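You operate a simulated robot arm through the tools that you are given. There is no shell and no other tool.

You run a simulated robot arm. Do the job below in one go: nothing can be reset, and whatever is moved stays where it is left.

Task
Put things in order on the top of the brown table. At the end: the large yellow cap from the top of the brown table stands where the white sign block (marked "Faulty") stood; the gold stand from the top of the brown table stands where the large yellow cap stood; the short grey spool pipe from the top of the brown table stands on top of the grey flange; the white sign block from the top of the brown table stands where the short grey spool pipe stood; the white tube stands where the gold stand stood; whatever was shut is shut again. Leave all else as you found it, and nothing knocked over.

It is judged by the outcome, as a careful person would: the job done as asked, and still so three seconds after it is handed in. It fails if anything else is knocked over, pushed out of place, dropped, spilled or broken. Lids that push on must go on centred and level and be pressed home; caps that screw on are set level and turned clockwise until they are tight.

Robot
A 7-joint arm with a two-finger parallel gripper, fixed in place. Base frame: the origin is at the foot of the arm, x ahead of it, y to its left, z up; the work surface is at about z = 0.8. Readings come in m, rad, newtons and seconds.
With the tool pointing down near the work surface it reaches from about 0.24 to 0.68 m from the base axis. Its first joint turns from -1.152 to 1.152 rad. Payload 2.4 kg.
Tool frame: the origin (TCP) lies between the finger pads and is the grasp point; the fingertips stand 0.03 m ahead of it; z points along the fingers, y is the line along which they close. The gripper opens to 0.094 m. The fingers are 0.028 m wide and 0.01 m thick; the gripper's body (0.05 by 0.096 m) begins 0.055 m behind the TCP.
Orientation is that of the tool frame in the base frame, as a unit quaternion [x, y, z, w]. With the fingers straight down and closing along the base's y, the tool's x points along the base's -x, its y along +y and its z along -z.

Tools
- The arm moves only by the tool move_arm. Its argument "increments" is a list that holds one entry, the list of rows, each a list of 6 numbers: the shift along the base's x, y, z in m, then the turn, a rotation vector about the base's x, y, z in rad. In form: [[[tx, ty, tz, wx, wy, wz], ...]]. A call has 1 to 20 rows; each row is the pose to reach, as a shift and turn from the pose commanded when the call began. "gripper" is the finger opening in m, from 0 to 0.094, set as the call begins (left out, the last holds). Each row takes 0.2 s and may step no farther than 0.05 m and 0.15 rad from the row before; otherwise, or with a gripper value out of range, the whole call is refused. A pose out of reach is approached as far as the arm can. The call stops where the force on the tool passes 40 N (or 10 N more than at its start, if that is more) or the arm is blocked; 0.2 s more then pass. The fingers move at their own pace (about 0.153 m/s each) and stop on an object; they squeeze with about 43 N. The grip force told is the motor's: it shows also when the fingers shut on nothing. Time passes only in rows, and 0.2 s behind the last, so rows that repeat a pose let the fingers close. It gives the time, the measured TCP pose, the force on the tool (base axes), the opening and the grip force at its end, in the units of the frame above (readings bear some noise), with the torque about the TCP (base axes, N m) and any sound that the robot's microphone picked up.
- Cameras (640 x 400 px; columns grow to the right, rows downward): "scene" is fixed at [0.0313, 0.4858, 1.4218]; the picture's right is [-0.75, -0.66, 0.00], its down [-0.51, 0.58, -0.64] and it looks along [0.42, -0.48, -0.77] (base axes); focal length 365 px, centre (320, 200). "wrist" rides on the gripper at [0.076, 0.014, -0.102] in the tool frame; the picture's right is [-0.18, 0.98, 0.00], its down [-0.75, -0.14, -0.64] and it looks along [-0.63, -0.12, 0.77] (tool axes); focal length 243 px, centre (320, 200). There is no depth. A picture from a camera that has moved, and an enlarged one, comes with that camera's place and axes in the base frame and with its lens.
- get_image(camera): a new picture of that camera. It takes no simulated time.
- inspect(camera, box): a new picture of the part [left, top, right, bottom] of that camera's present view, enlarged. It takes no simulated time.
- finish_job(): hands the job in; it is judged then, once.

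Nothing tells you positions but the pictures and the camera data. Unless the task says otherwise, let go and move clear before handing in.

The tools are called after ">>>" by a JSON object that holds its "api" and its "payload". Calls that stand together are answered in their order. move_arm: Moves the arm, as the interface text tells. Its arguments: {"type":"object","properties":{"increments":{"type":"array","items":{"type":"array","items":{"type":"array","items":{"type":"number"}}}},"gripper":{"type":"number"}},"required":["increments"]} The other tools are called the same way: get_image (camera) takes a picture; inspect (camera, box) takes an enlarged picture of a part of a camera's view; finish_job () hands the job in.

At the start:

```text
time: 0.0
tool_pos: [0.36, 0.0407, 1.0254]
tool_rot: [0.0, 1.0, 0.0, 0.0]
ft_force: [0.8, -0.2, -0.4]
torque: [0.02, 0.0, 0.01]
finger_gap: 0.0939
finger_force: 0.0
```

scene: 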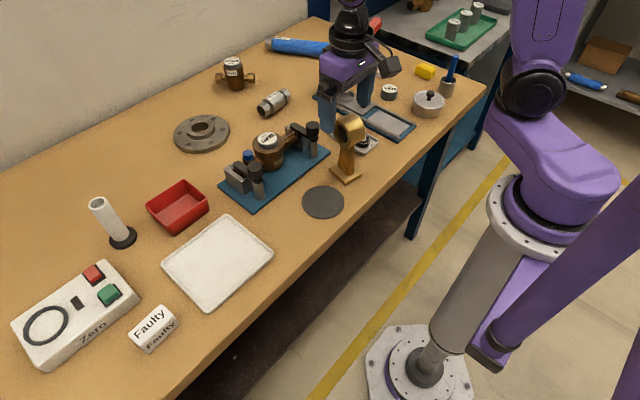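
wrist: 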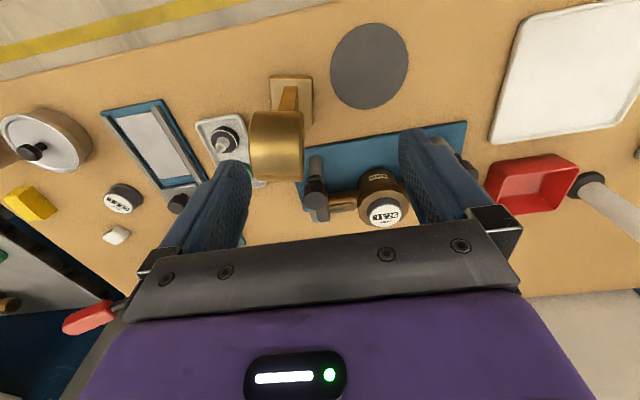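

I see the table with the Faulty block, a white tube, a flange, a spool pipe, a gold stand and a yellow item. I'll look closer before moving.

>>> {"api": "inspect", "payload": {"camera": "scene", "box": [160, 40, 320, 160]}}

>>> {"api": "inspect", "payload": {"camera": "scene", "box": [320, 40, 480, 140]}}

>>> {"api": "inspect", "payload": {"camera": "scene", "box": [280, 100, 400, 220]}}

>>> {"api": "inspect", "payload": {"camera": "scene", "box": [60, 180, 220, 360]}}

>>> {"api": "inspect", "payload": {"camera": "wrist", "box": [0, 60, 320, 260]}}

>>> {"api": "inspect", "payload": {"camera": "scene", "box": [210, 100, 340, 220]}}

```text
3.33 times, centred on (240, 100) of scene
camera zoom: at [0.0313, 0.4858, 1.4218], right [-0.75, -0.66, 0.0], down [-0.51, 0.58, -0.64], along [0.42, -0.48, -0.77], focal length 1218 px, centre (587, 533)
```

zoom: 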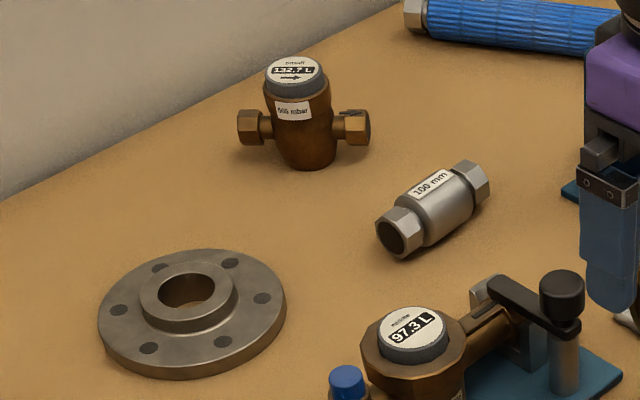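

```text
4.00 times, centred on (400, 90) of scene
camera zoom: at [0.0313, 0.4858, 1.4218], right [-0.75, -0.66, 0.0], down [-0.51, 0.58, -0.64], along [0.42, -0.48, -0.77], focal length 1461 px, centre (0, 640)
```

zoom: 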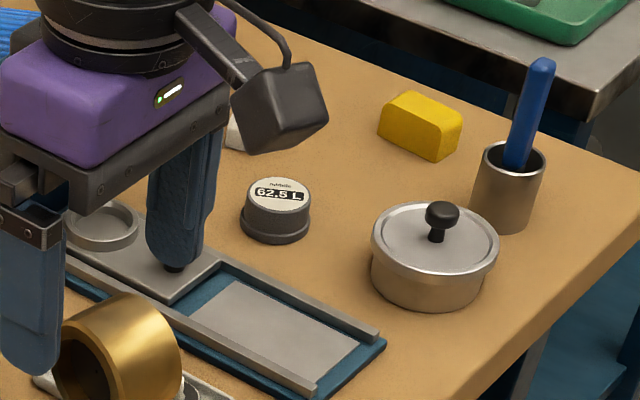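

```text
3.33 times, centred on (340, 160) of scene
camera zoom: at [0.0313, 0.4858, 1.4218], right [-0.75, -0.66, 0.0], down [-0.51, 0.58, -0.64], along [0.42, -0.48, -0.77], focal length 1218 px, centre (253, 333)
```

zoom: 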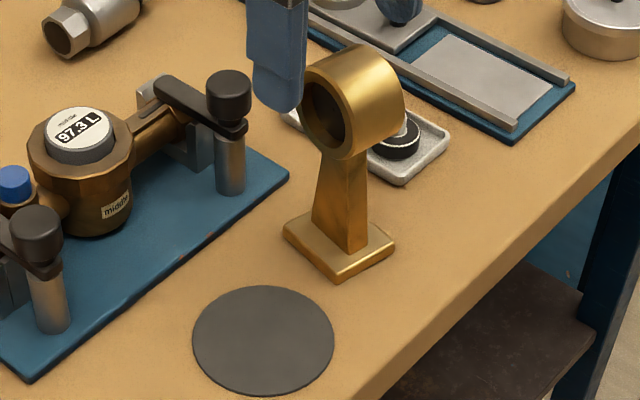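

```text
2.22 times, centred on (140, 270) of scene
camera zoom: at [0.0313, 0.4858, 1.4218], right [-0.75, -0.66, 0.0], down [-0.51, 0.58, -0.64], along [0.42, -0.48, -0.77], focal length 812 px, centre (720, 44)
```

zoom: 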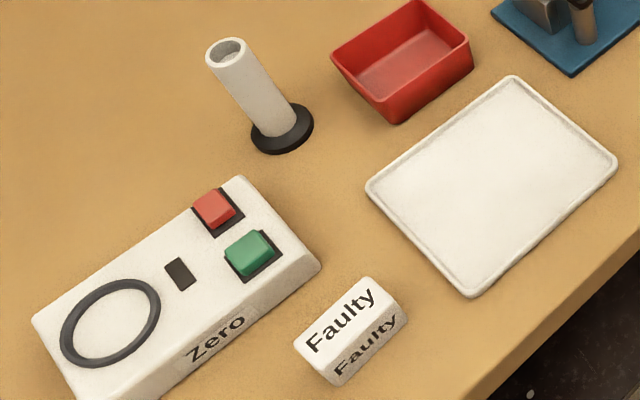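

```text
2.00 times, centred on (160, 160) of wrist
camera zoom: at [0.2841, 0.0545, 1.1263], right [0.18, 0.98, 0.0], down [0.75, -0.14, 0.64], along [0.63, -0.12, -0.77], focal length 485 px, centre (640, 280)
```

zoom: 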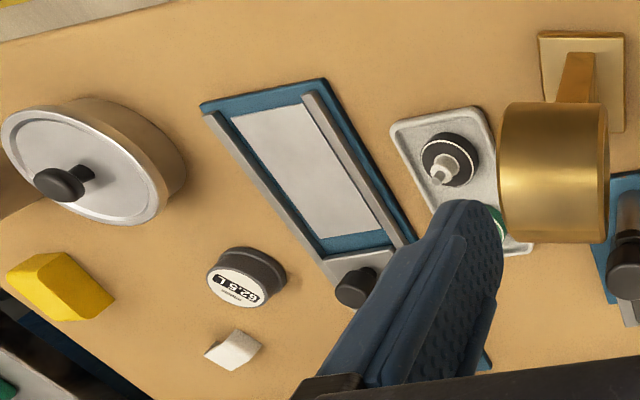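

```text
3.33 times, centred on (275, 160) of scene
camera zoom: at [0.0313, 0.4858, 1.4218], right [-0.75, -0.66, 0.0], down [-0.51, 0.58, -0.64], along [0.42, -0.48, -0.77], focal length 1218 px, centre (470, 333)
```

zoom: 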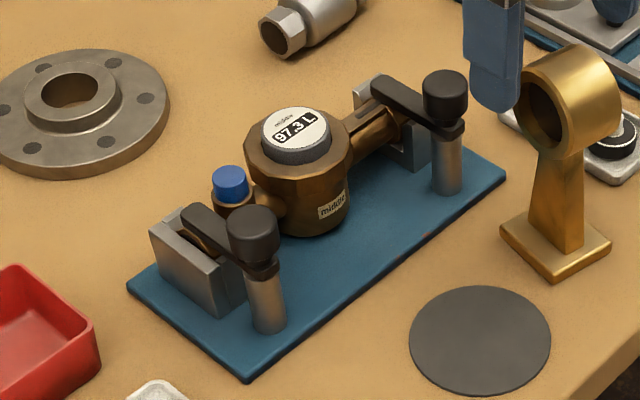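

The yellow piece is at the far right, the flange and spool are far ahead, the tube and Faulty block are to the left. I'll move over to the right, high up, for a better look.

>>> {"api": "move_arm", "payload": {"increments": [[[0, -0.04, 0.02, 0, 0, 0], [-0.02, -0.09, 0.04, 0, 0, 0], [-0.04, -0.14, 0.05, 0, 0, 0], [-0.05, -0.18, 0.05, 0, 0, 0], [-0.06, -0.22, 0.05, 0, 0, 0], [-0.06, -0.26, 0.05, 0, 0, 0], [-0.06, -0.3, 0.05, 0, 0, 0], [-0.06, -0.34, 0.05, 0, 0, 0]]]}}

>>> {"api": "get_image", "payload": {"camera": "wrist"}}

>>> {"api": "get_image", "payload": {"camera": "scene"}}

```text
refused: row 2 steps farther than a row can; nothing moved
```

```text
taken
camera wrist: at [0.2841, 0.0545, 1.1263], right [0.18, 0.98, 0.0], down [0.75, -0.14, 0.64], along [0.63, -0.12, -0.77], focal length 243 px, centre (320, 200)
```

wrist: 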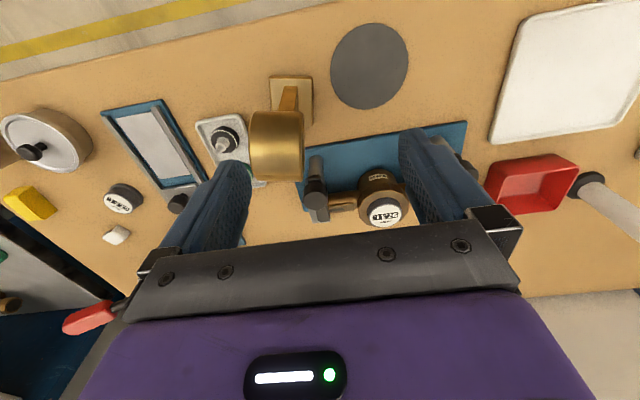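

```text
taken
```

scene: 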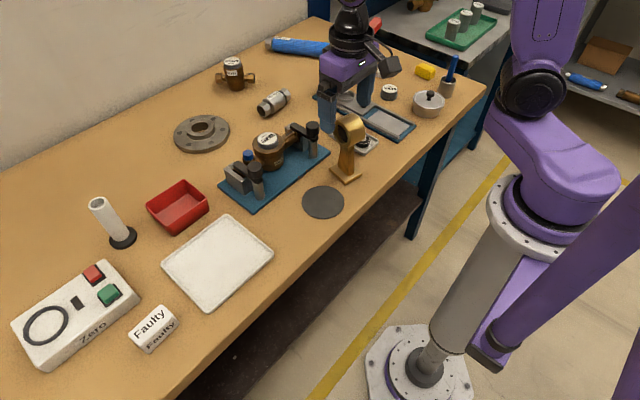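

The step was too long, so I'll make smaller ones on the same way to the right.

>>> {"api": "move_arm", "payload": {"increments": [[[0, -0.04, 0.02, 0, 0, 0], [-0.01, -0.08, 0.04, 0, 0, 0], [-0.02, -0.12, 0.05, 0, 0, 0], [-0.04, -0.16, 0.05, 0, 0, 0], [-0.06, -0.2, 0.05, 0, 0, 0], [-0.06, -0.24, 0.05, 0, 0, 0], [-0.06, -0.28, 0.05, 0, 0, 0], [-0.06, -0.32, 0.05, 0, 0, 0]]]}}

>>> {"api": "get_image", "payload": {"camera": "wrist"}}

>>> {"api": "get_image", "payload": {"camera": "scene"}}

```text
time: 1.8
tool_pos: [0.2981, -0.2807, 1.0722]
tool_rot: [0.0, 1.0, 0.0, 0.0]
ft_force: [-0.7, 0.1, -0.2]
torque: [0.0, 0.02, 0.03]
finger_gap: 0.0938
finger_force: 0.0
```

```text
taken
camera wrist: at [0.2223, -0.2666, 1.174], right [0.18, 0.98, 0.0], down [0.75, -0.14, 0.64], along [0.63, -0.12, -0.77], focal length 243 px, centre (320, 200)
```

wrist: 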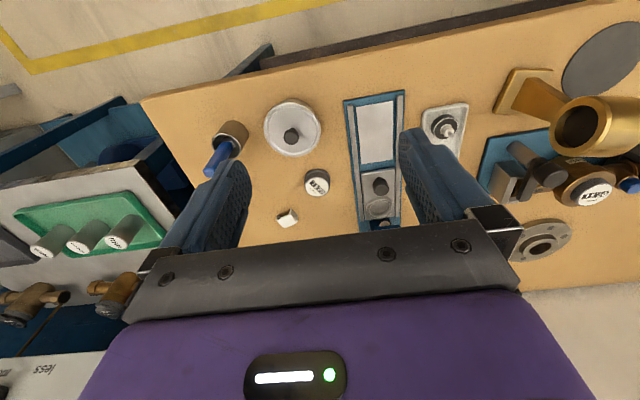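

```text
taken
```

scene: 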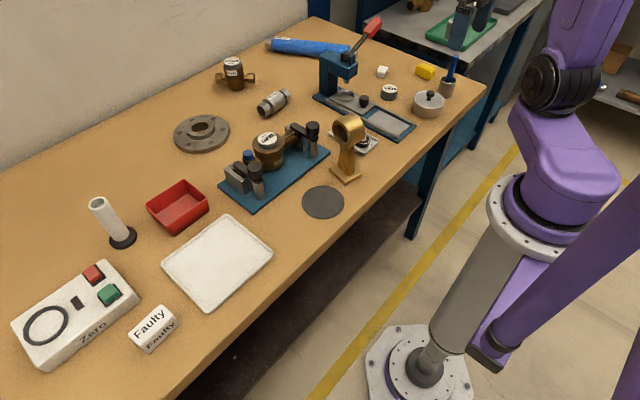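

>>> {"api": "inspect", "payload": {"camera": "scene", "box": [300, 20, 480, 140]}}

>>> {"api": "inspect", "payload": {"camera": "wrist", "box": [180, 70, 500, 250]}}

>>> {"api": "inspect", "payload": {"camera": "scene", "box": [320, 110, 400, 190]}}

```text
3.33 times, centred on (390, 80) of scene
camera zoom: at [0.0313, 0.4858, 1.4218], right [-0.75, -0.66, 0.0], down [-0.51, 0.58, -0.64], along [0.42, -0.48, -0.77], focal length 1218 px, centre (87, 600)
```

zoom: 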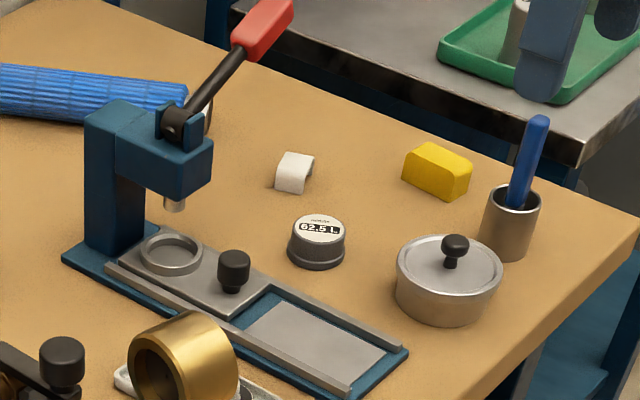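

```text
2.00 times, centred on (340, 160) of wrist
camera zoom: at [0.2223, -0.2666, 1.174], right [0.18, 0.98, 0.0], down [0.75, -0.14, 0.64], along [0.63, -0.12, -0.77], focal length 485 px, centre (280, 280)
```

zoom: 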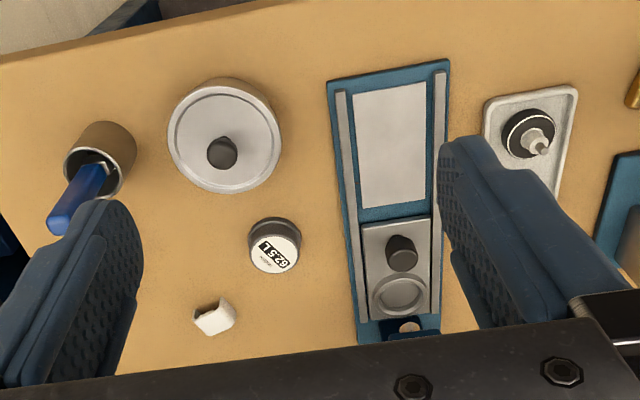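

```text
5.00 times, centred on (360, 150) of scene
camera zoom: at [0.0313, 0.4858, 1.4218], right [-0.75, -0.66, 0.0], down [-0.51, 0.58, -0.64], along [0.42, -0.48, -0.77], focal length 1826 px, centre (120, 450)
```

zoom: 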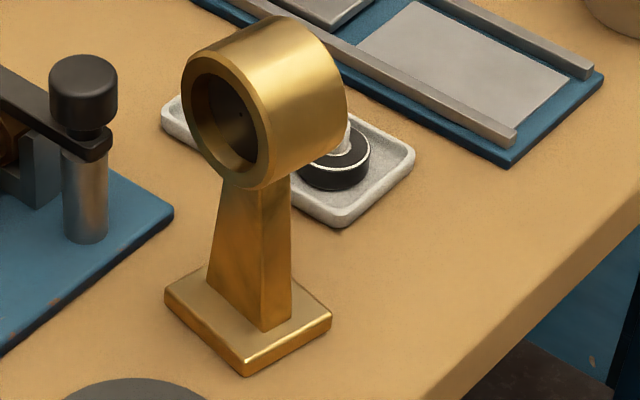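

The yellow block (taken as the large yellow cap) is alone near the far right corner. Next I look at the spool, flange and neighbours from above.

>>> {"api": "move_arm", "payload": {"increments": [[[0, 0.045, 0.015, 0, 0, 0], [0, 0.09, 0.02, 0, 0, 0], [0.0, 0.135, 0.02, 0, 0, 0], [0.03, 0.17, 0.02, 0, 0, 0], [0.06, 0.205, 0.02, 0, 0, 0], [0.09, 0.24, 0.02, 0, 0, 0], [0.12, 0.27, 0.02, 0, 0, 0], [0.16, 0.28, 0.02, 0, 0, 0], [0.2, 0.29, 0.01, 0, 0, 0]]]}}

>>> {"api": "get_image", "payload": {"camera": "wrist"}}

>>> {"api": "inspect", "payload": {"camera": "scene", "box": [380, 40, 480, 110]}}

```text
time: 3.8
tool_pos: [0.4997, 0.0103, 1.0847]
tool_rot: [0.001, 1.0, 0.0, 0.0]
ft_force: [0.6, -0.3, 0.0]
torque: [0.0, 0.02, -0.01]
finger_gap: 0.094
finger_force: 0.0
```

```text
taken
camera wrist: at [0.4241, 0.0242, 1.1867], right [0.18, 0.98, 0.0], down [0.75, -0.14, 0.64], along [0.63, -0.12, -0.77], focal length 243 px, centre (320, 200)
```

wrist: 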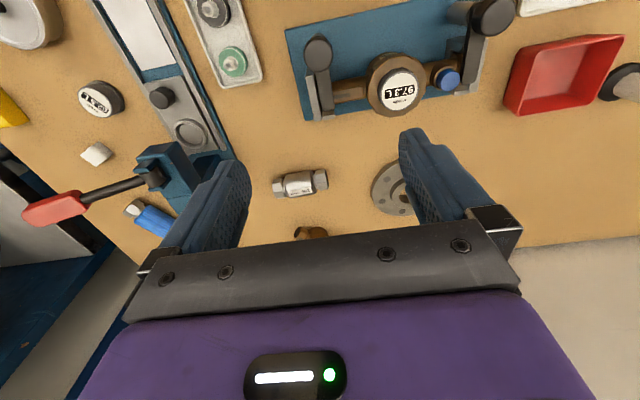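

```text
5.71 times, centred on (430, 75) of scene
camera zoom: at [0.0313, 0.4858, 1.4218], right [-0.75, -0.66, 0.0], down [-0.51, 0.58, -0.64], along [0.42, -0.48, -0.77], focal length 2087 px, centre (-309, 914)
```

zoom: 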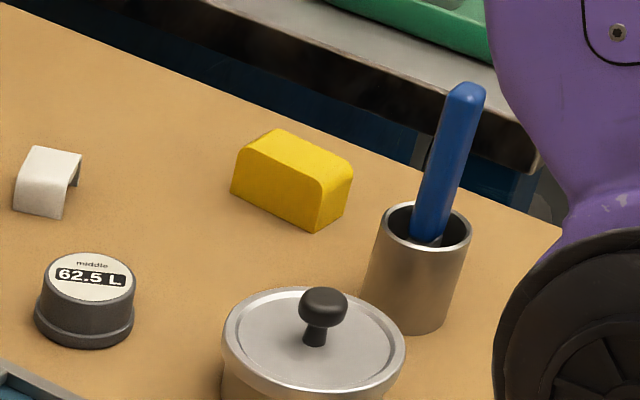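

>>> {"api": "inspect", "payload": {"camera": "wrist", "box": [230, 120, 430, 245]}}

>>> {"api": "inspect", "payload": {"camera": "scene", "box": [210, 70, 310, 132]}}

>>> {"api": "inspect", "payload": {"camera": "scene", "box": [160, 100, 240, 150]}}

```text
3.20 times, centred on (330, 182) of wrist
camera zoom: at [0.4241, 0.0242, 1.1867], right [0.18, 0.98, 0.0], down [0.75, -0.14, 0.64], along [0.63, -0.12, -0.77], focal length 776 px, centre (288, 256)
```

zoom: 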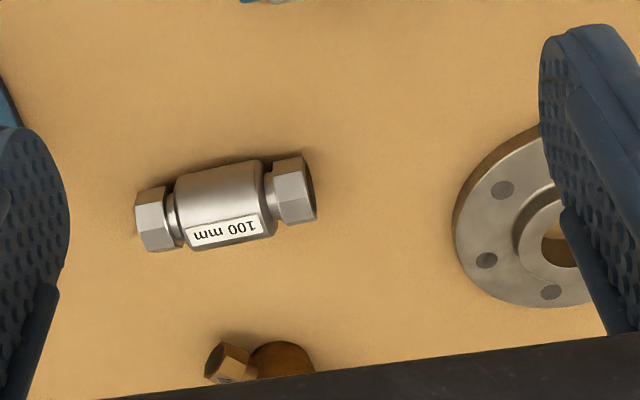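

```text
6.40 times, centred on (260, 101) of scene
camera zoom: at [0.0313, 0.4858, 1.4218], right [-0.75, -0.66, 0.0], down [-0.51, 0.58, -0.64], along [0.42, -0.48, -0.77], focal length 2338 px, centre (704, 834)
```

zoom: 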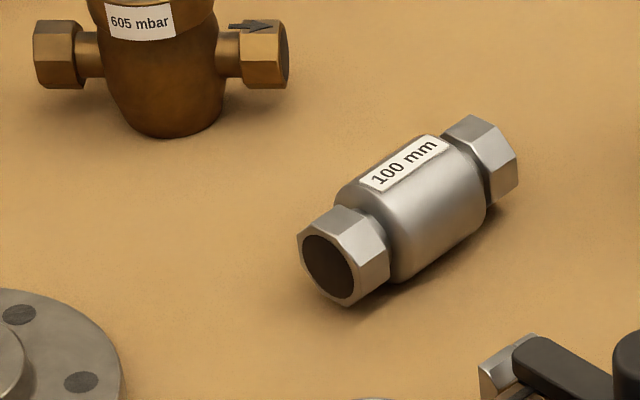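

```text
8.00 times, centred on (200, 125) of scene
camera zoom: at [0.0313, 0.4858, 1.4218], right [-0.75, -0.66, 0.0], down [-0.51, 0.58, -0.64], along [0.42, -0.48, -0.77], focal length 2922 px, centre (1280, 800)
```

zoom: 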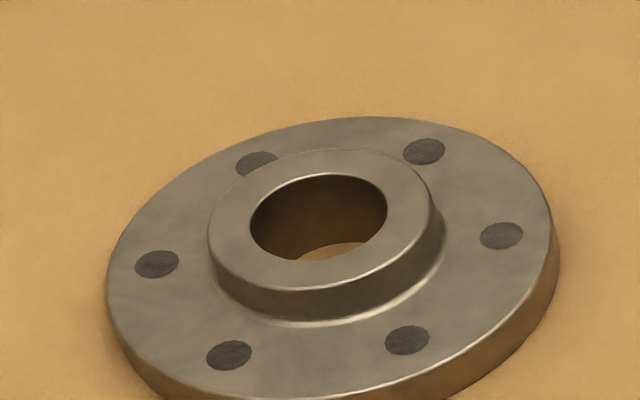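

The spool lies at about (0.68, -0.06), its axis along y; the flange is at about (0.735, 0.14). Next I look at the tube and Faulty block on the left.

>>> {"api": "move_arm", "payload": {"increments": [[[-0.015, 0.045, 0.0, 0, 0, 0], [-0.03, 0.09, 0.0, 0, 0, 0], [-0.045, 0.135, 0.0, 0, 0, 0], [-0.06, 0.18, 0.0, 0, 0, 0], [-0.075, 0.225, 0.0, 0, 0, 0], [-0.09, 0.27, 0.0, 0, 0, 0], [-0.105, 0.315, 0.0, 0, 0, 0], [-0.12, 0.36, 0, 0, 0, 0], [-0.13, 0.4, 0, 0, 0, 0]]]}}

>>> {"api": "get_image", "payload": {"camera": "wrist"}}

>>> {"api": "inspect", "payload": {"camera": "wrist", "box": [220, 60, 440, 220]}}

>>> {"api": "inspect", "payload": {"camera": "scene", "box": [75, 185, 155, 255]}}

>>> {"api": "inspect", "payload": {"camera": "scene", "box": [115, 290, 195, 360]}}

```text
time: 5.8
tool_pos: [0.369, 0.4105, 1.0844]
tool_rot: [0.0, 1.0, 0.0, 0.0]
ft_force: [-0.3, 0.0, 0.0]
torque: [0.02, -0.01, 0.0]
finger_gap: 0.0941
finger_force: 0.1
```

```text
taken
camera wrist: at [0.293, 0.424, 1.1863], right [0.18, 0.98, 0.0], down [0.75, -0.14, 0.64], along [0.63, -0.12, -0.77], focal length 243 px, centre (320, 200)
```

wrist: 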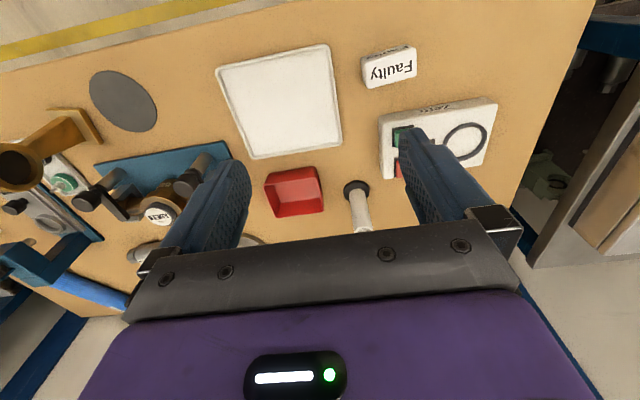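

```text
2.50 times, centred on (330, 140) of wrist
camera zoom: at [0.293, 0.424, 1.1863], right [0.18, 0.98, 0.0], down [0.75, -0.14, 0.64], along [0.63, -0.12, -0.77], focal length 606 px, centre (295, 350)
```

zoom: 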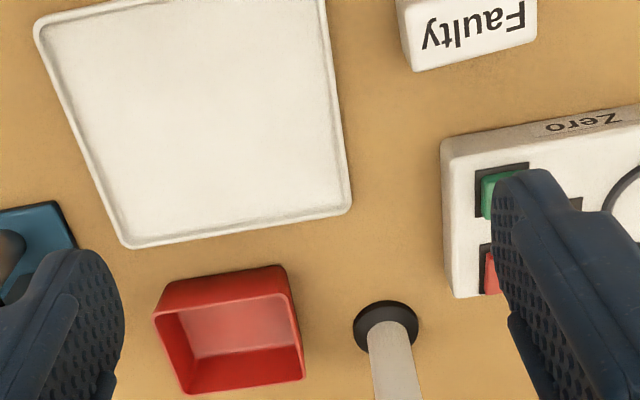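

```text
5.71 times, centred on (115, 220) of scene
camera zoom: at [0.0313, 0.4858, 1.4218], right [-0.75, -0.66, 0.0], down [-0.51, 0.58, -0.64], along [0.42, -0.48, -0.77], focal length 2087 px, centre (1491, 86)
```

zoom: 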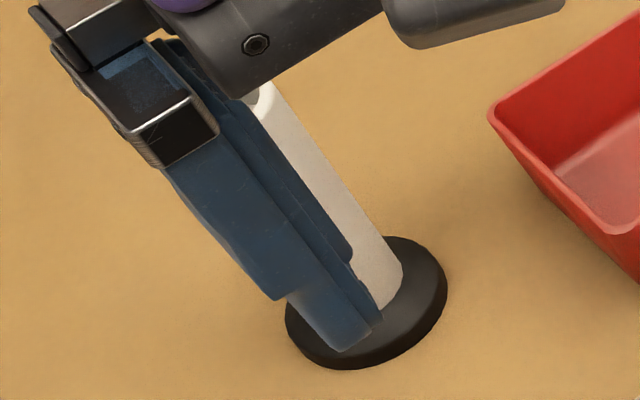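

```text
5.71 times, centred on (155, 325) of scene
camera zoom: at [0.0313, 0.4858, 1.4218], right [-0.75, -0.66, 0.0], down [-0.51, 0.58, -0.64], along [0.42, -0.48, -0.77], focal length 2087 px, centre (1263, -514)
```

zoom: 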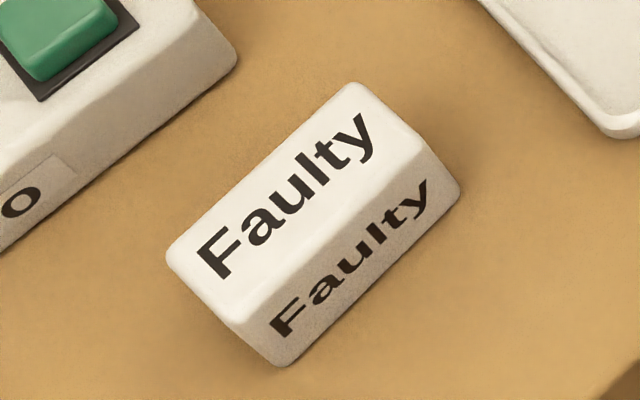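

Tube and its black foot appear to be one piece at about (0.60, 0.44); the Faulty block is at about (0.387, 0.50). I begin with the spool: go over it, turning the tool a quarter so the fingers close across its body.

>>> {"api": "move_arm", "payload": {"increments": [[[0.0165, -0.0336, 0, 0, 0, 0.1122], [0.033, -0.0671, 0, 0, 0, 0.2244], [0.0495, -0.1007, 0, 0, 0, 0.3366], [0.066, -0.1343, 0, 0, 0, 0.4488], [0.0825, -0.1679, 0, 0, 0, 0.561], [0.099, -0.2014, 0, 0, 0, 0.6732], [0.1155, -0.235, 0, 0, 0, 0.7854], [0.132, -0.2686, 0, 0, 0, 0.8976], [0.1485, -0.3021, 0, 0, 0, 1.0098], [0.165, -0.3357, 0, 0, 0, 1.122], [0.1815, -0.3693, 0, 0, 0, 1.2342], [0.198, -0.4029, 0, 0, 0, 1.3464], [0.2145, -0.4364, 0, 0, 0, 1.4586], [0.231, -0.47, 0, 0, 0, 1.5708], [0.261, -0.47, -0.02, 0, 0, 1.5708], [0.291, -0.47, -0.04, 0, 0, 1.5708]]]}}

>>> {"api": "get_image", "payload": {"camera": "wrist"}}

>>> {"api": "get_image", "payload": {"camera": "scene"}}

```text
time: 9.2
tool_pos: [0.6607, -0.0612, 1.0435]
tool_rot: [0.708, -0.707, 0.0, 0.0]
ft_force: [-0.7, 0.2, -0.1]
torque: [0.0, -0.02, -0.01]
finger_gap: 0.0939
finger_force: 0.1
```

```text
taken
camera wrist: at [0.6475, -0.1366, 1.1454], right [-0.98, 0.18, 0.0], down [0.14, 0.75, 0.64], along [0.12, 0.63, -0.77], focal length 243 px, centre (320, 200)
```

wrist: 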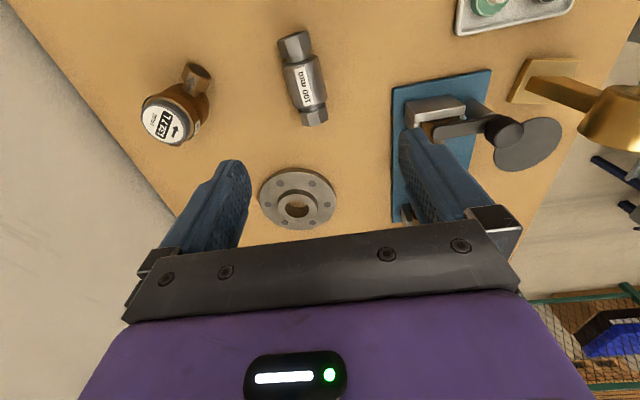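

```text
taken
```

scene: 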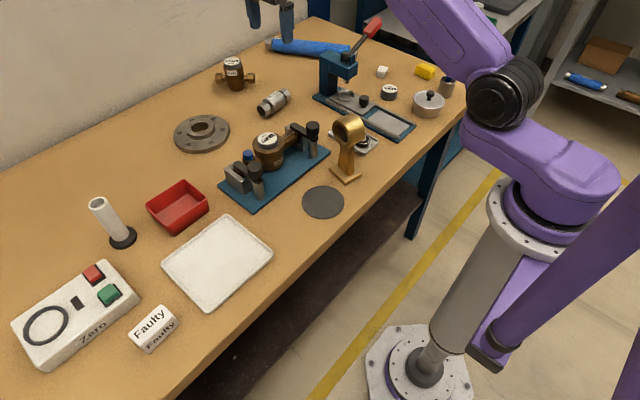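

>>> {"api": "inspect", "payload": {"camera": "wrist", "box": [230, 15, 380, 240]}}

>>> {"api": "inspect", "payload": {"camera": "wrist", "box": [250, 20, 350, 140]}}

>>> {"api": "inspect", "payload": {"camera": "wrist", "box": [240, 150, 360, 240]}}

```text
1.78 times, centred on (305, 128) of wrist
camera zoom: at [0.6475, -0.1366, 1.1454], right [-0.98, 0.18, 0.0], down [0.14, 0.75, 0.64], along [0.12, 0.63, -0.77], focal length 431 px, centre (347, 329)
```

zoom: 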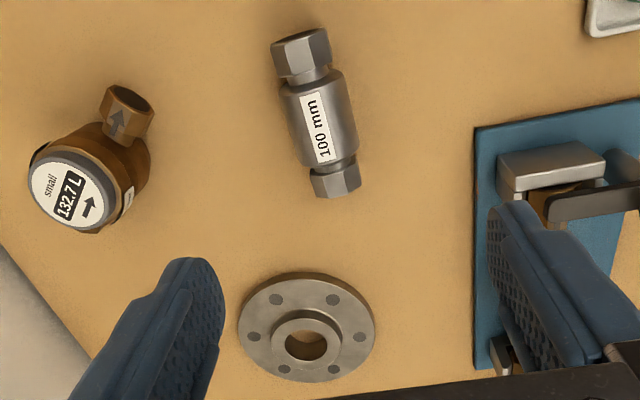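

```text
3.33 times, centred on (300, 80) of wrist
camera zoom: at [0.6475, -0.1366, 1.1454], right [-0.98, 0.18, 0.0], down [0.14, 0.75, 0.64], along [0.12, 0.63, -0.77], focal length 809 px, centre (387, 600)
```

zoom: 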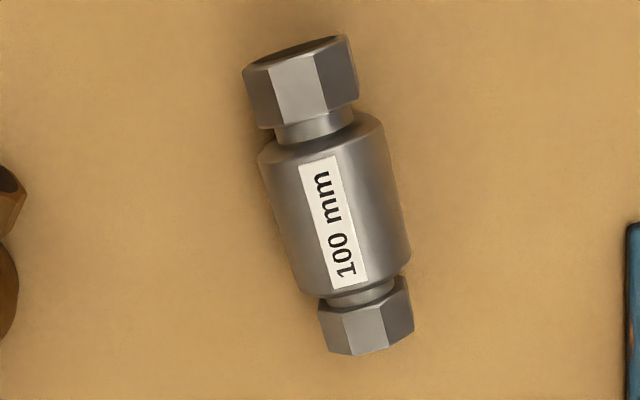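

```text
4.44 times, centred on (300, 195) of wrist
camera zoom: at [0.6475, -0.1366, 1.1454], right [-0.98, 0.18, 0.0], down [0.14, 0.75, 0.64], along [0.12, 0.63, -0.77], focal length 1078 px, centre (409, 222)
```

zoom: 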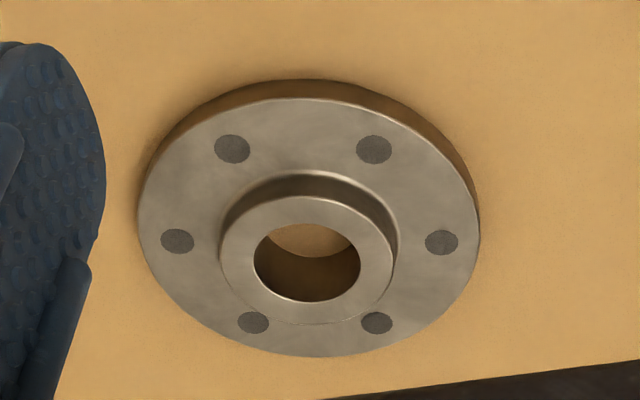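

The spool is centred near (0.680, -0.061) and the hub near (0.741, 0.137), top about 0.827. I lower straight above the spool to test the reach.

>>> {"api": "move_arm", "payload": {"increments": [[[0.01, 0, -0.04, 0, 0, 0.03], [0.0198, 0, -0.08, 0, 0, 0.068], [0.0198, 0, -0.12, 0, 0, 0.068], [0.0198, 0, -0.12, 0, 0, 0.068]]], "gripper": 0.07}}

>>> {"api": "get_image", "payload": {"camera": "wrist"}}

```text
time: 10.2
tool_pos: [0.6812, -0.0587, 0.9222]
tool_rot: [0.731, -0.683, 0.0, 0.0]
ft_force: [0.0, -1.8, -0.3]
torque: [0.02, 0.02, 0.0]
finger_gap: 0.0702
finger_force: 0.1
```

```text
taken
camera wrist: at [0.6725, -0.1375, 1.0246], right [-0.99, 0.12, 0.0], down [0.09, 0.76, 0.64], along [0.08, 0.64, -0.77], focal length 243 px, centre (320, 200)
```

wrist: 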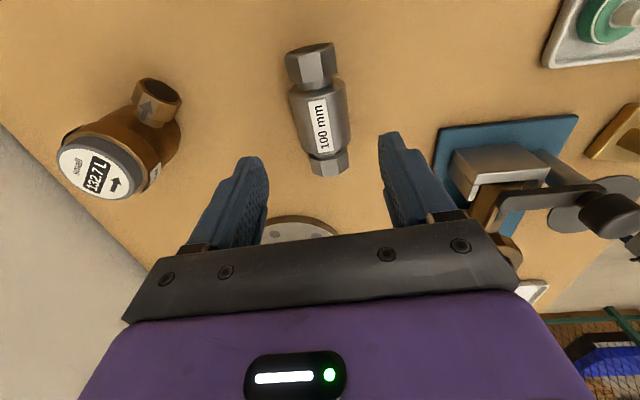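

Vertical reach is fine here. Before grasping I test how much tilt the flange needs, staying above it in the air.

>>> {"api": "move_arm", "payload": {"increments": [[[0.0, 0.0, 0.045, 0, 0, 0], [0.01, 0.04, 0.045, 0.003, -0.05, 0], [0.02, 0.08, 0.045, 0.007, -0.1, 0], [0.035, 0.12, 0.045, 0.0102, -0.15, 0], [0.045, 0.16, 0.045, 0.0136, -0.2, 0], [0.055, 0.196, 0.045, 0.0177, -0.26, 0], [0.055, 0.196, 0.01, 0.0177, -0.26, 0], [0.055, 0.196, -0.022, 0.0177, -0.26, 0], [0.055, 0.196, -0.022, 0.0177, -0.26, 0]]]}}

>>> {"api": "get_image", "payload": {"camera": "wrist"}}

>>> {"api": "get_image", "payload": {"camera": "scene"}}

```text
time: 12.2
tool_pos: [0.7329, 0.1373, 0.9015]
tool_rot: [0.724, -0.677, 0.089, -0.095]
ft_force: [-0.5, -0.6, -0.7]
torque: [0.0, 0.0, 0.04]
finger_gap: 0.0703
finger_force: 0.0
out of reach, approached as far as the arm can: row 6
```

```text
taken
camera wrist: at [0.6991, 0.0579, 0.9957], right [-0.96, 0.12, -0.25], down [-0.08, 0.75, 0.66], along [0.27, 0.65, -0.71], focal length 243 px, centre (320, 200)
```

wrist: 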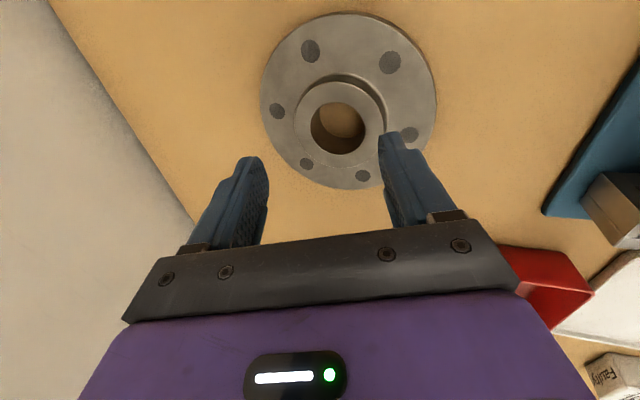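

```text
taken
```

scene: 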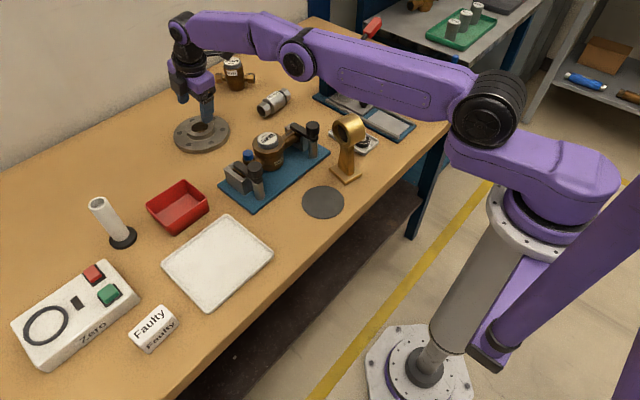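

>>> {"api": "inspect", "payload": {"camera": "wrist", "box": [250, 5, 450, 200]}}

```text
2.05 times, centred on (350, 102) of wrist
camera zoom: at [0.6991, 0.0579, 0.9957], right [-0.96, 0.12, -0.25], down [-0.08, 0.75, 0.66], along [0.27, 0.65, -0.71], focal length 498 px, centre (258, 400)
```

zoom: 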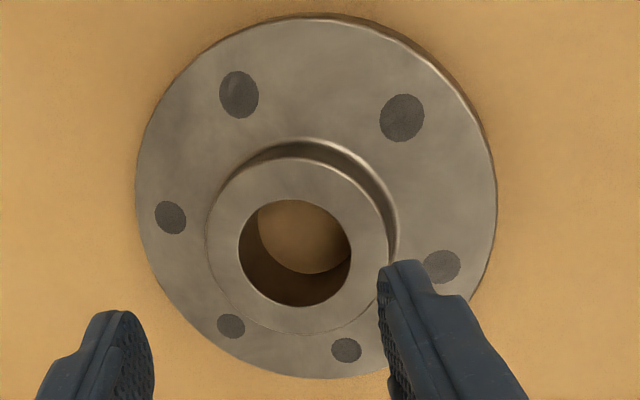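

The tilt of 15° suffices, with the hub centre at about (0.741, 0.138). I go back to the spool with the same tilt and check alignment.

>>> {"api": "move_arm", "payload": {"increments": [[[-0.01, -0.035, 0.02, 0, 0, 0], [-0.025, -0.07, 0.03, 0, 0, 0], [-0.04, -0.11, 0.03, 0, 0, 0], [-0.055, -0.15, 0.03, 0, 0, 0], [-0.07, -0.185, 0.02, 0, 0, 0], [-0.0753, -0.1981, -0.003, 0, 0, 0], [-0.0753, -0.1981, -0.003, 0, 0, 0]]], "gripper": 0.062}}

>>> {"api": "get_image", "payload": {"camera": "wrist"}}

>>> {"api": "inspect", "payload": {"camera": "scene", "box": [210, 50, 330, 140]}}

```text
time: 13.8
tool_pos: [0.6593, -0.0622, 0.8973]
tool_rot: [0.725, -0.677, 0.089, -0.095]
ft_force: [-0.1, 0.0, 0.5]
torque: [0.0, 0.01, 0.02]
finger_gap: 0.062
finger_force: 0.2
```

```text
taken
camera wrist: at [0.6259, -0.1407, 0.9917], right [-0.96, 0.12, -0.25], down [-0.08, 0.75, 0.66], along [0.27, 0.65, -0.71], focal length 243 px, centre (320, 200)
```

wrist: 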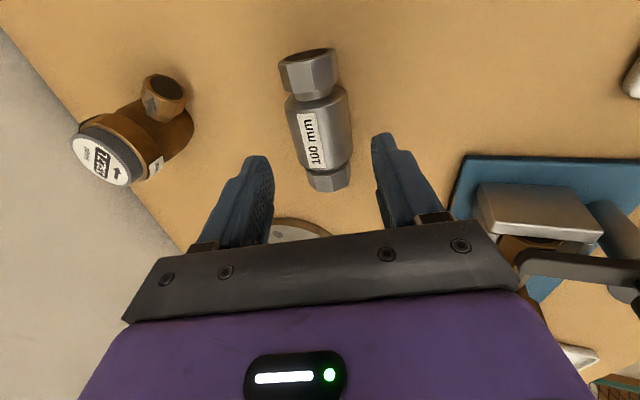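

```text
4.44 times, centred on (270, 95) of scene
camera zoom: at [0.0313, 0.4858, 1.4218], right [-0.75, -0.66, 0.0], down [-0.51, 0.58, -0.64], along [0.42, -0.48, -0.77], focal length 1623 px, centre (542, 667)
```

zoom: 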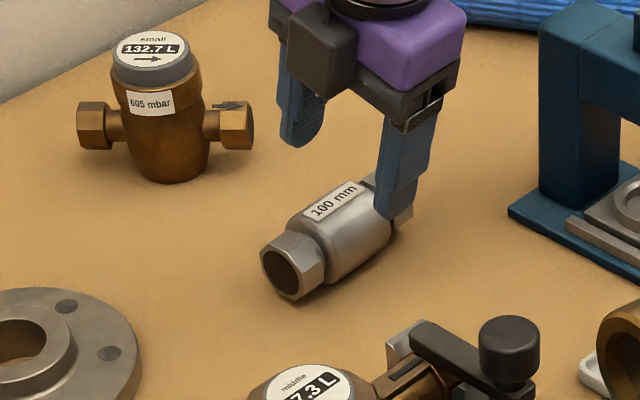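

The spool sits between the fingers. I go down along the tilted approach and close.

>>> {"api": "move_arm", "payload": {"increments": [[[0.005, 0, -0.02, 0, 0, 0], [0.0105, 0, -0.04, 0, 0, 0], [0.0155, -0.0005, -0.052, 0, 0, 0], [0.0155, -0.0005, -0.052, 0, 0, 0]]]}}

>>> {"api": "inspect", "payload": {"camera": "scene", "box": [210, 50, 330, 140]}}

>>> {"api": "get_image", "payload": {"camera": "wrist"}}

```text
time: 14.8
tool_pos: [0.6756, -0.0609, 0.8457]
tool_rot: [0.725, -0.677, 0.089, -0.096]
ft_force: [0.6, 0.3, 0.9]
torque: [0.0, 0.02, 0.0]
finger_gap: 0.0622
finger_force: 0.1
```

```text
4.44 times, centred on (270, 95) of scene
camera zoom: at [0.0313, 0.4858, 1.4218], right [-0.75, -0.66, 0.0], down [-0.51, 0.58, -0.64], along [0.42, -0.48, -0.77], focal length 1623 px, centre (542, 667)
```

zoom: 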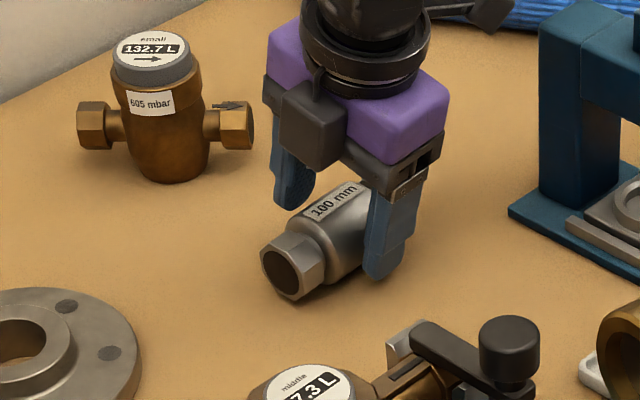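

```text
taken
camera wrist: at [0.641, -0.1407, 0.9413], right [-0.96, 0.12, -0.25], down [-0.08, 0.75, 0.66], along [0.27, 0.65, -0.71], focal length 243 px, centre (320, 200)
```

wrist: 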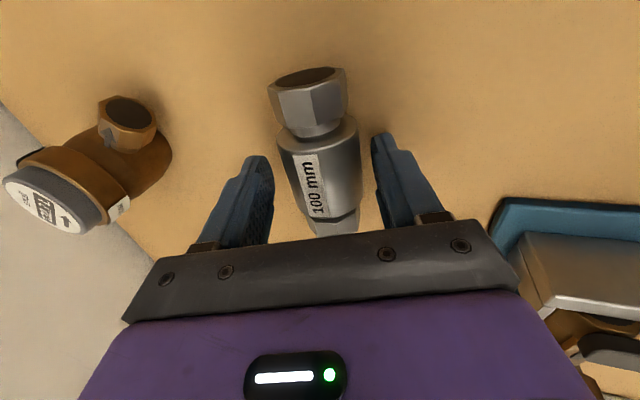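

Fingers straddle the body well; I close and lift slightly.

>>> {"api": "move_arm", "payload": {"increments": [[[0, 0, 0, 0, 0, 0], [0, 0, 0, 0, 0, 0], [0, 0, 0, 0, 0, 0]]], "gripper": 0.0}}

>>> {"api": "inspect", "payload": {"camera": "scene", "box": [210, 50, 330, 140]}}

>>> {"api": "get_image", "payload": {"camera": "wrist"}}

```text
time: 15.6
tool_pos: [0.6744, -0.062, 0.8476]
tool_rot: [0.725, -0.677, 0.089, -0.094]
ft_force: [-3.6, 0.5, 4.7]
torque: [-0.21, 0.16, -0.06]
finger_gap: 0.0474
finger_force: 42.8
```

```text
4.44 times, centred on (270, 95) of scene
camera zoom: at [0.0311, 0.4858, 1.4218], right [-0.75, -0.66, 0.0], down [-0.51, 0.58, -0.64], along [0.42, -0.48, -0.77], focal length 1623 px, centre (542, 667)
```

zoom: 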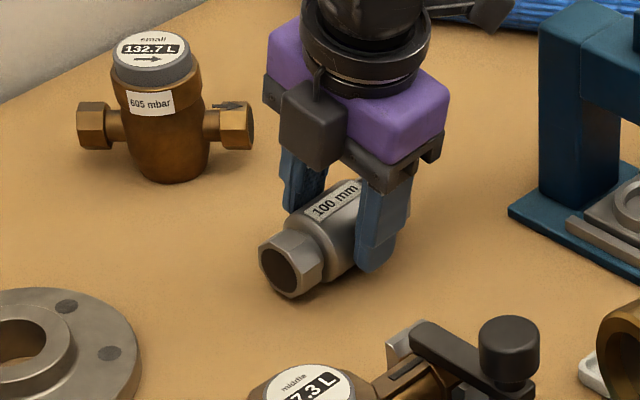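

```text
taken
camera wrist: at [0.6408, -0.1408, 0.9416], right [-0.96, 0.12, -0.25], down [-0.08, 0.75, 0.66], along [0.27, 0.65, -0.71], focal length 243 px, centre (320, 200)
```

wrist: 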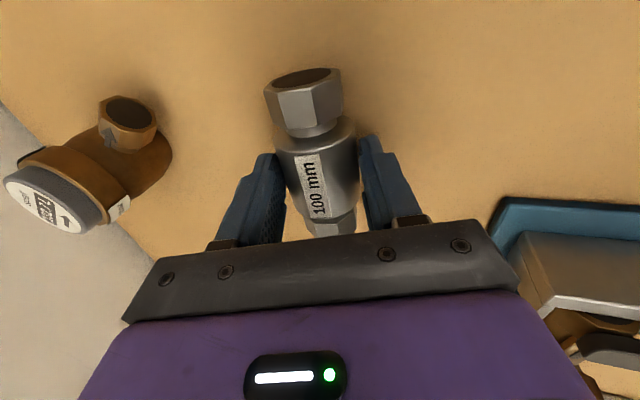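

The spool is gripped (47 mm body). Lift it.

>>> {"api": "move_arm", "payload": {"increments": [[[0, 0, 0.015, 0, 0, 0], [0, 0, 0.035, 0, 0, 0], [0, 0, 0.055, 0, 0, 0], [0, 0, 0.055, 0, 0, 0]]]}}

>>> {"api": "inspect", "payload": {"camera": "scene", "box": [210, 50, 330, 140]}}

>>> {"api": "get_image", "payload": {"camera": "wrist"}}

```text
time: 16.6
tool_pos: [0.6749, -0.0618, 0.9019]
tool_rot: [0.724, -0.677, 0.088, -0.094]
ft_force: [0.0, -0.1, -3.3]
torque: [-0.01, 0.04, 0.0]
finger_gap: 0.0457
finger_force: 42.8
```

```text
4.44 times, centred on (270, 95) of scene
camera zoom: at [0.0314, 0.4858, 1.4218], right [-0.75, -0.66, 0.0], down [-0.51, 0.58, -0.64], along [0.42, -0.48, -0.77], focal length 1623 px, centre (542, 667)
```

zoom: 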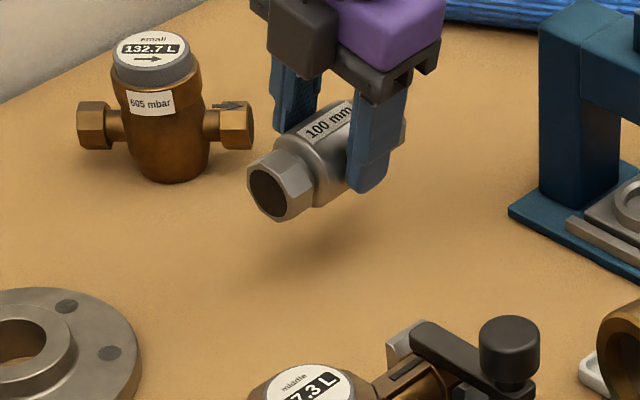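

```text
taken
camera wrist: at [0.6407, -0.1414, 0.9967], right [-0.96, 0.12, -0.25], down [-0.08, 0.75, 0.66], along [0.27, 0.65, -0.71], focal length 243 px, centre (320, 200)
```

wrist: 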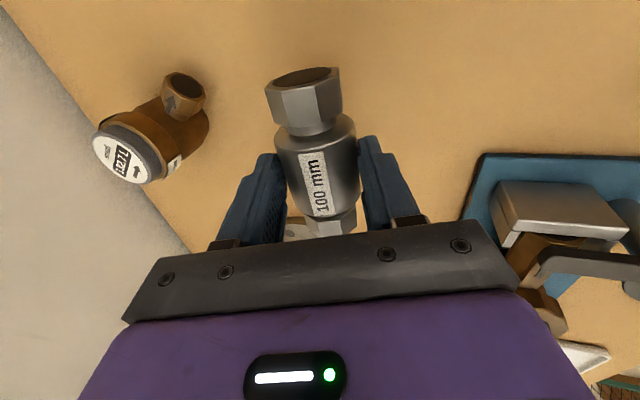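

>>> {"api": "inspect", "payload": {"camera": "wrist", "box": [240, 50, 400, 250]}}

>>> {"api": "inspect", "payload": {"camera": "scene", "box": [245, 60, 305, 110]}}

```text
2.00 times, centred on (320, 150) of wrist
camera zoom: at [0.6407, -0.1414, 0.9967], right [-0.96, 0.12, -0.25], down [-0.08, 0.75, 0.66], along [0.27, 0.65, -0.71], focal length 485 px, centre (320, 300)
```

zoom: 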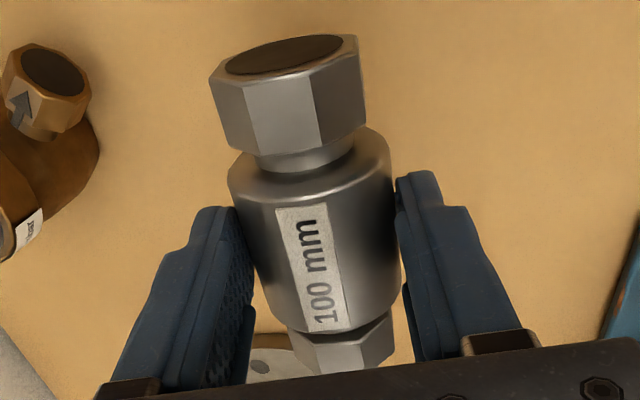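

```text
8.00 times, centred on (275, 85) of scene
camera zoom: at [0.0314, 0.4858, 1.4218], right [-0.75, -0.66, 0.0], down [-0.51, 0.58, -0.64], along [0.42, -0.48, -0.77], focal length 2922 px, centre (680, 1120)
```

zoom: 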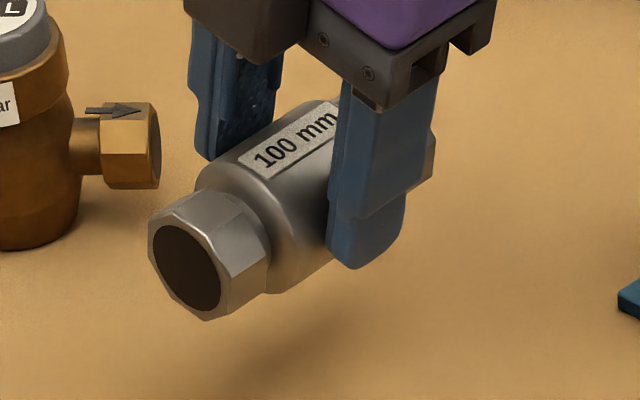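

The spool hangs level and gripped at its middle. I carry it over the flange hub, staying low, and check.

>>> {"api": "move_arm", "payload": {"increments": [[[0.01, 0.03, 0.01, 0, 0, 0], [0.02, 0.065, 0.01, 0, 0, 0], [0.03, 0.1, 0.01, 0, 0, 0], [0.04, 0.135, 0.01, 0, 0, 0], [0.05, 0.17, 0.01, 0, 0, 0], [0.06, 0.2005, 0.01, 0, 0, 0], [0.06, 0.2005, 0.0, 0, 0, 0], [0.06, 0.2005, 0.0, 0, 0, 0]]]}}

>>> {"api": "inspect", "payload": {"camera": "wrist", "box": [200, 20, 440, 240]}}

>>> {"api": "inspect", "payload": {"camera": "scene", "box": [150, 70, 260, 160]}}

```text
time: 18.4
tool_pos: [0.7324, 0.1365, 0.9021]
tool_rot: [0.725, -0.677, 0.088, -0.093]
ft_force: [-0.3, 0.5, -3.9]
torque: [-0.04, 0.01, 0.03]
finger_gap: 0.0458
finger_force: 43.2
out of reach, approached as far as the arm can: row 6, 7, 8
```

```text
1.82 times, centred on (320, 130) of wrist
camera zoom: at [0.6989, 0.0583, 0.9967], right [-0.96, 0.12, -0.25], down [-0.08, 0.75, 0.66], along [0.27, 0.65, -0.71], focal length 441 px, centre (320, 327)
```

zoom: 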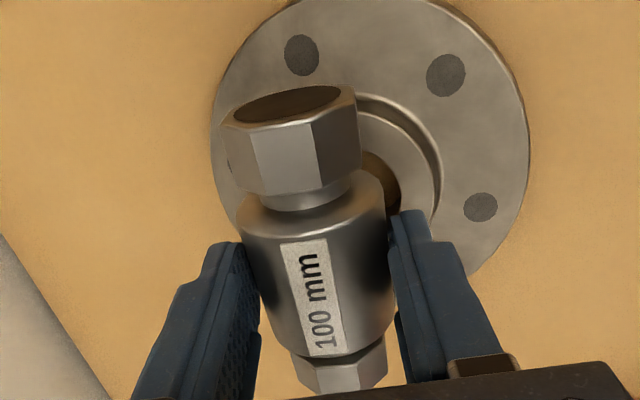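

```text
4.44 times, centred on (205, 115) of scene
camera zoom: at [0.0314, 0.4858, 1.4218], right [-0.75, -0.66, 0.0], down [-0.51, 0.58, -0.64], along [0.42, -0.48, -0.77], focal length 1623 px, centre (831, 578)
```

zoom: 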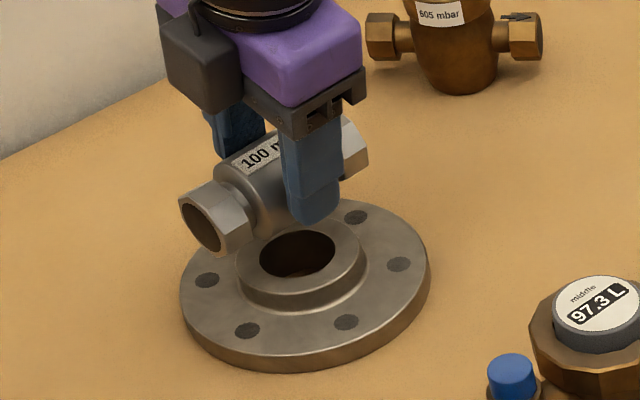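

It's just at the reach limit, so I tilt a little more (to about 19°) while still above the hub.

>>> {"api": "move_arm", "payload": {"increments": [[[-0.001, 0, 0, 0.0048, -0.07, 0], [-0.0015, 0, 0, 0.0048, -0.07, 0], [-0.0015, 0, -0.005, 0.0048, -0.07, 0]]]}}

>>> {"api": "inspect", "payload": {"camera": "wrist", "box": [200, 20, 440, 240]}}

>>> {"api": "inspect", "payload": {"camera": "scene", "box": [150, 70, 260, 160]}}

```text
time: 19.2
tool_pos: [0.7306, 0.1383, 0.8986]
tool_rot: [0.721, -0.673, 0.112, -0.121]
ft_force: [1.3, 0.3, -4.7]
torque: [-0.03, 0.03, -0.01]
finger_gap: 0.0459
finger_force: 43.1
```

```text
1.82 times, centred on (320, 130) of wrist
camera zoom: at [0.6899, 0.058, 0.9893], right [-0.94, 0.12, -0.32], down [-0.13, 0.75, 0.65], along [0.32, 0.65, -0.69], focal length 441 px, centre (320, 327)
```

zoom: 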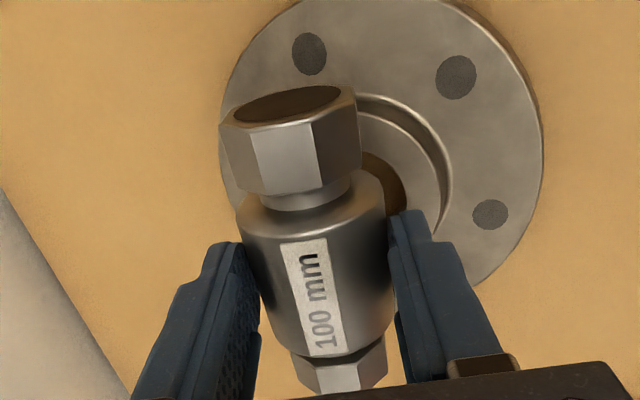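

```text
4.44 times, centred on (205, 115) of scene
camera zoom: at [0.0314, 0.4858, 1.4218], right [-0.75, -0.66, 0.0], down [-0.51, 0.58, -0.64], along [0.42, -0.48, -0.77], focal length 1623 px, centre (831, 578)
```

zoom: 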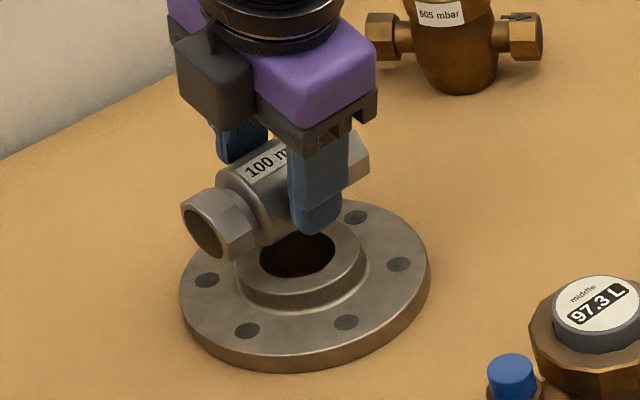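

>>> {"api": "move_arm", "payload": {"increments": [[[0.003, 0.001, 0, 0, 0, 0], [0.003, 0.001, -0.01, 0, 0, 0], [0.003, 0.001, -0.018, 0, 0, 0], [0.003, 0.001, -0.022, 0, 0, 0], [0.003, 0.001, -0.022, 0, 0, 0]]]}}

>>> {"api": "inspect", "payload": {"camera": "wrist", "box": [200, 20, 440, 240]}}

>>> {"api": "inspect", "payload": {"camera": "scene", "box": [165, 90, 245, 150]}}

```text
time: 20.4
tool_pos: [0.735, 0.139, 0.8783]
tool_rot: [0.72, -0.673, 0.114, -0.122]
ft_force: [-5.6, 0.4, 13.1]
torque: [-0.26, 0.16, -0.02]
finger_gap: 0.0461
finger_force: 42.6
```

```text
1.82 times, centred on (320, 130) of wrist
camera zoom: at [0.6938, 0.0597, 0.9685], right [-0.94, 0.12, -0.32], down [-0.13, 0.75, 0.65], along [0.32, 0.65, -0.68], focal length 441 px, centre (320, 327)
```

zoom: 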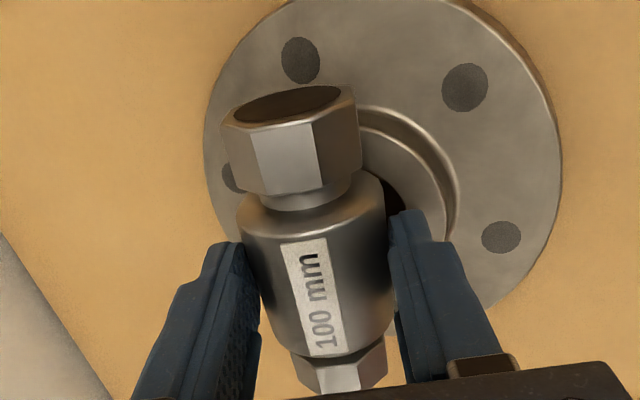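

```text
6.67 times, centred on (205, 120) of scene
camera zoom: at [0.0309, 0.4857, 1.4219], right [-0.75, -0.66, 0.0], down [-0.51, 0.58, -0.64], along [0.42, -0.48, -0.77], focal length 2435 px, centre (1087, 733)
```

zoom: 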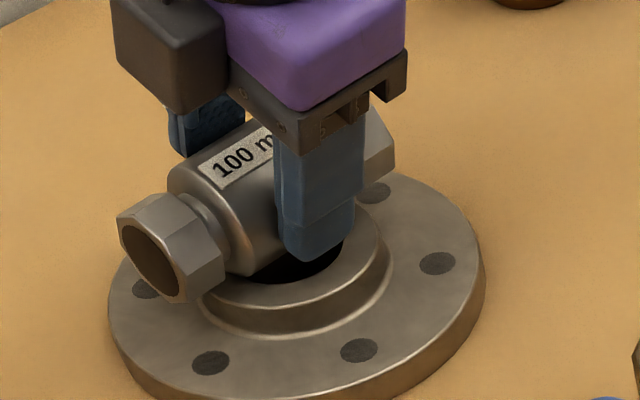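

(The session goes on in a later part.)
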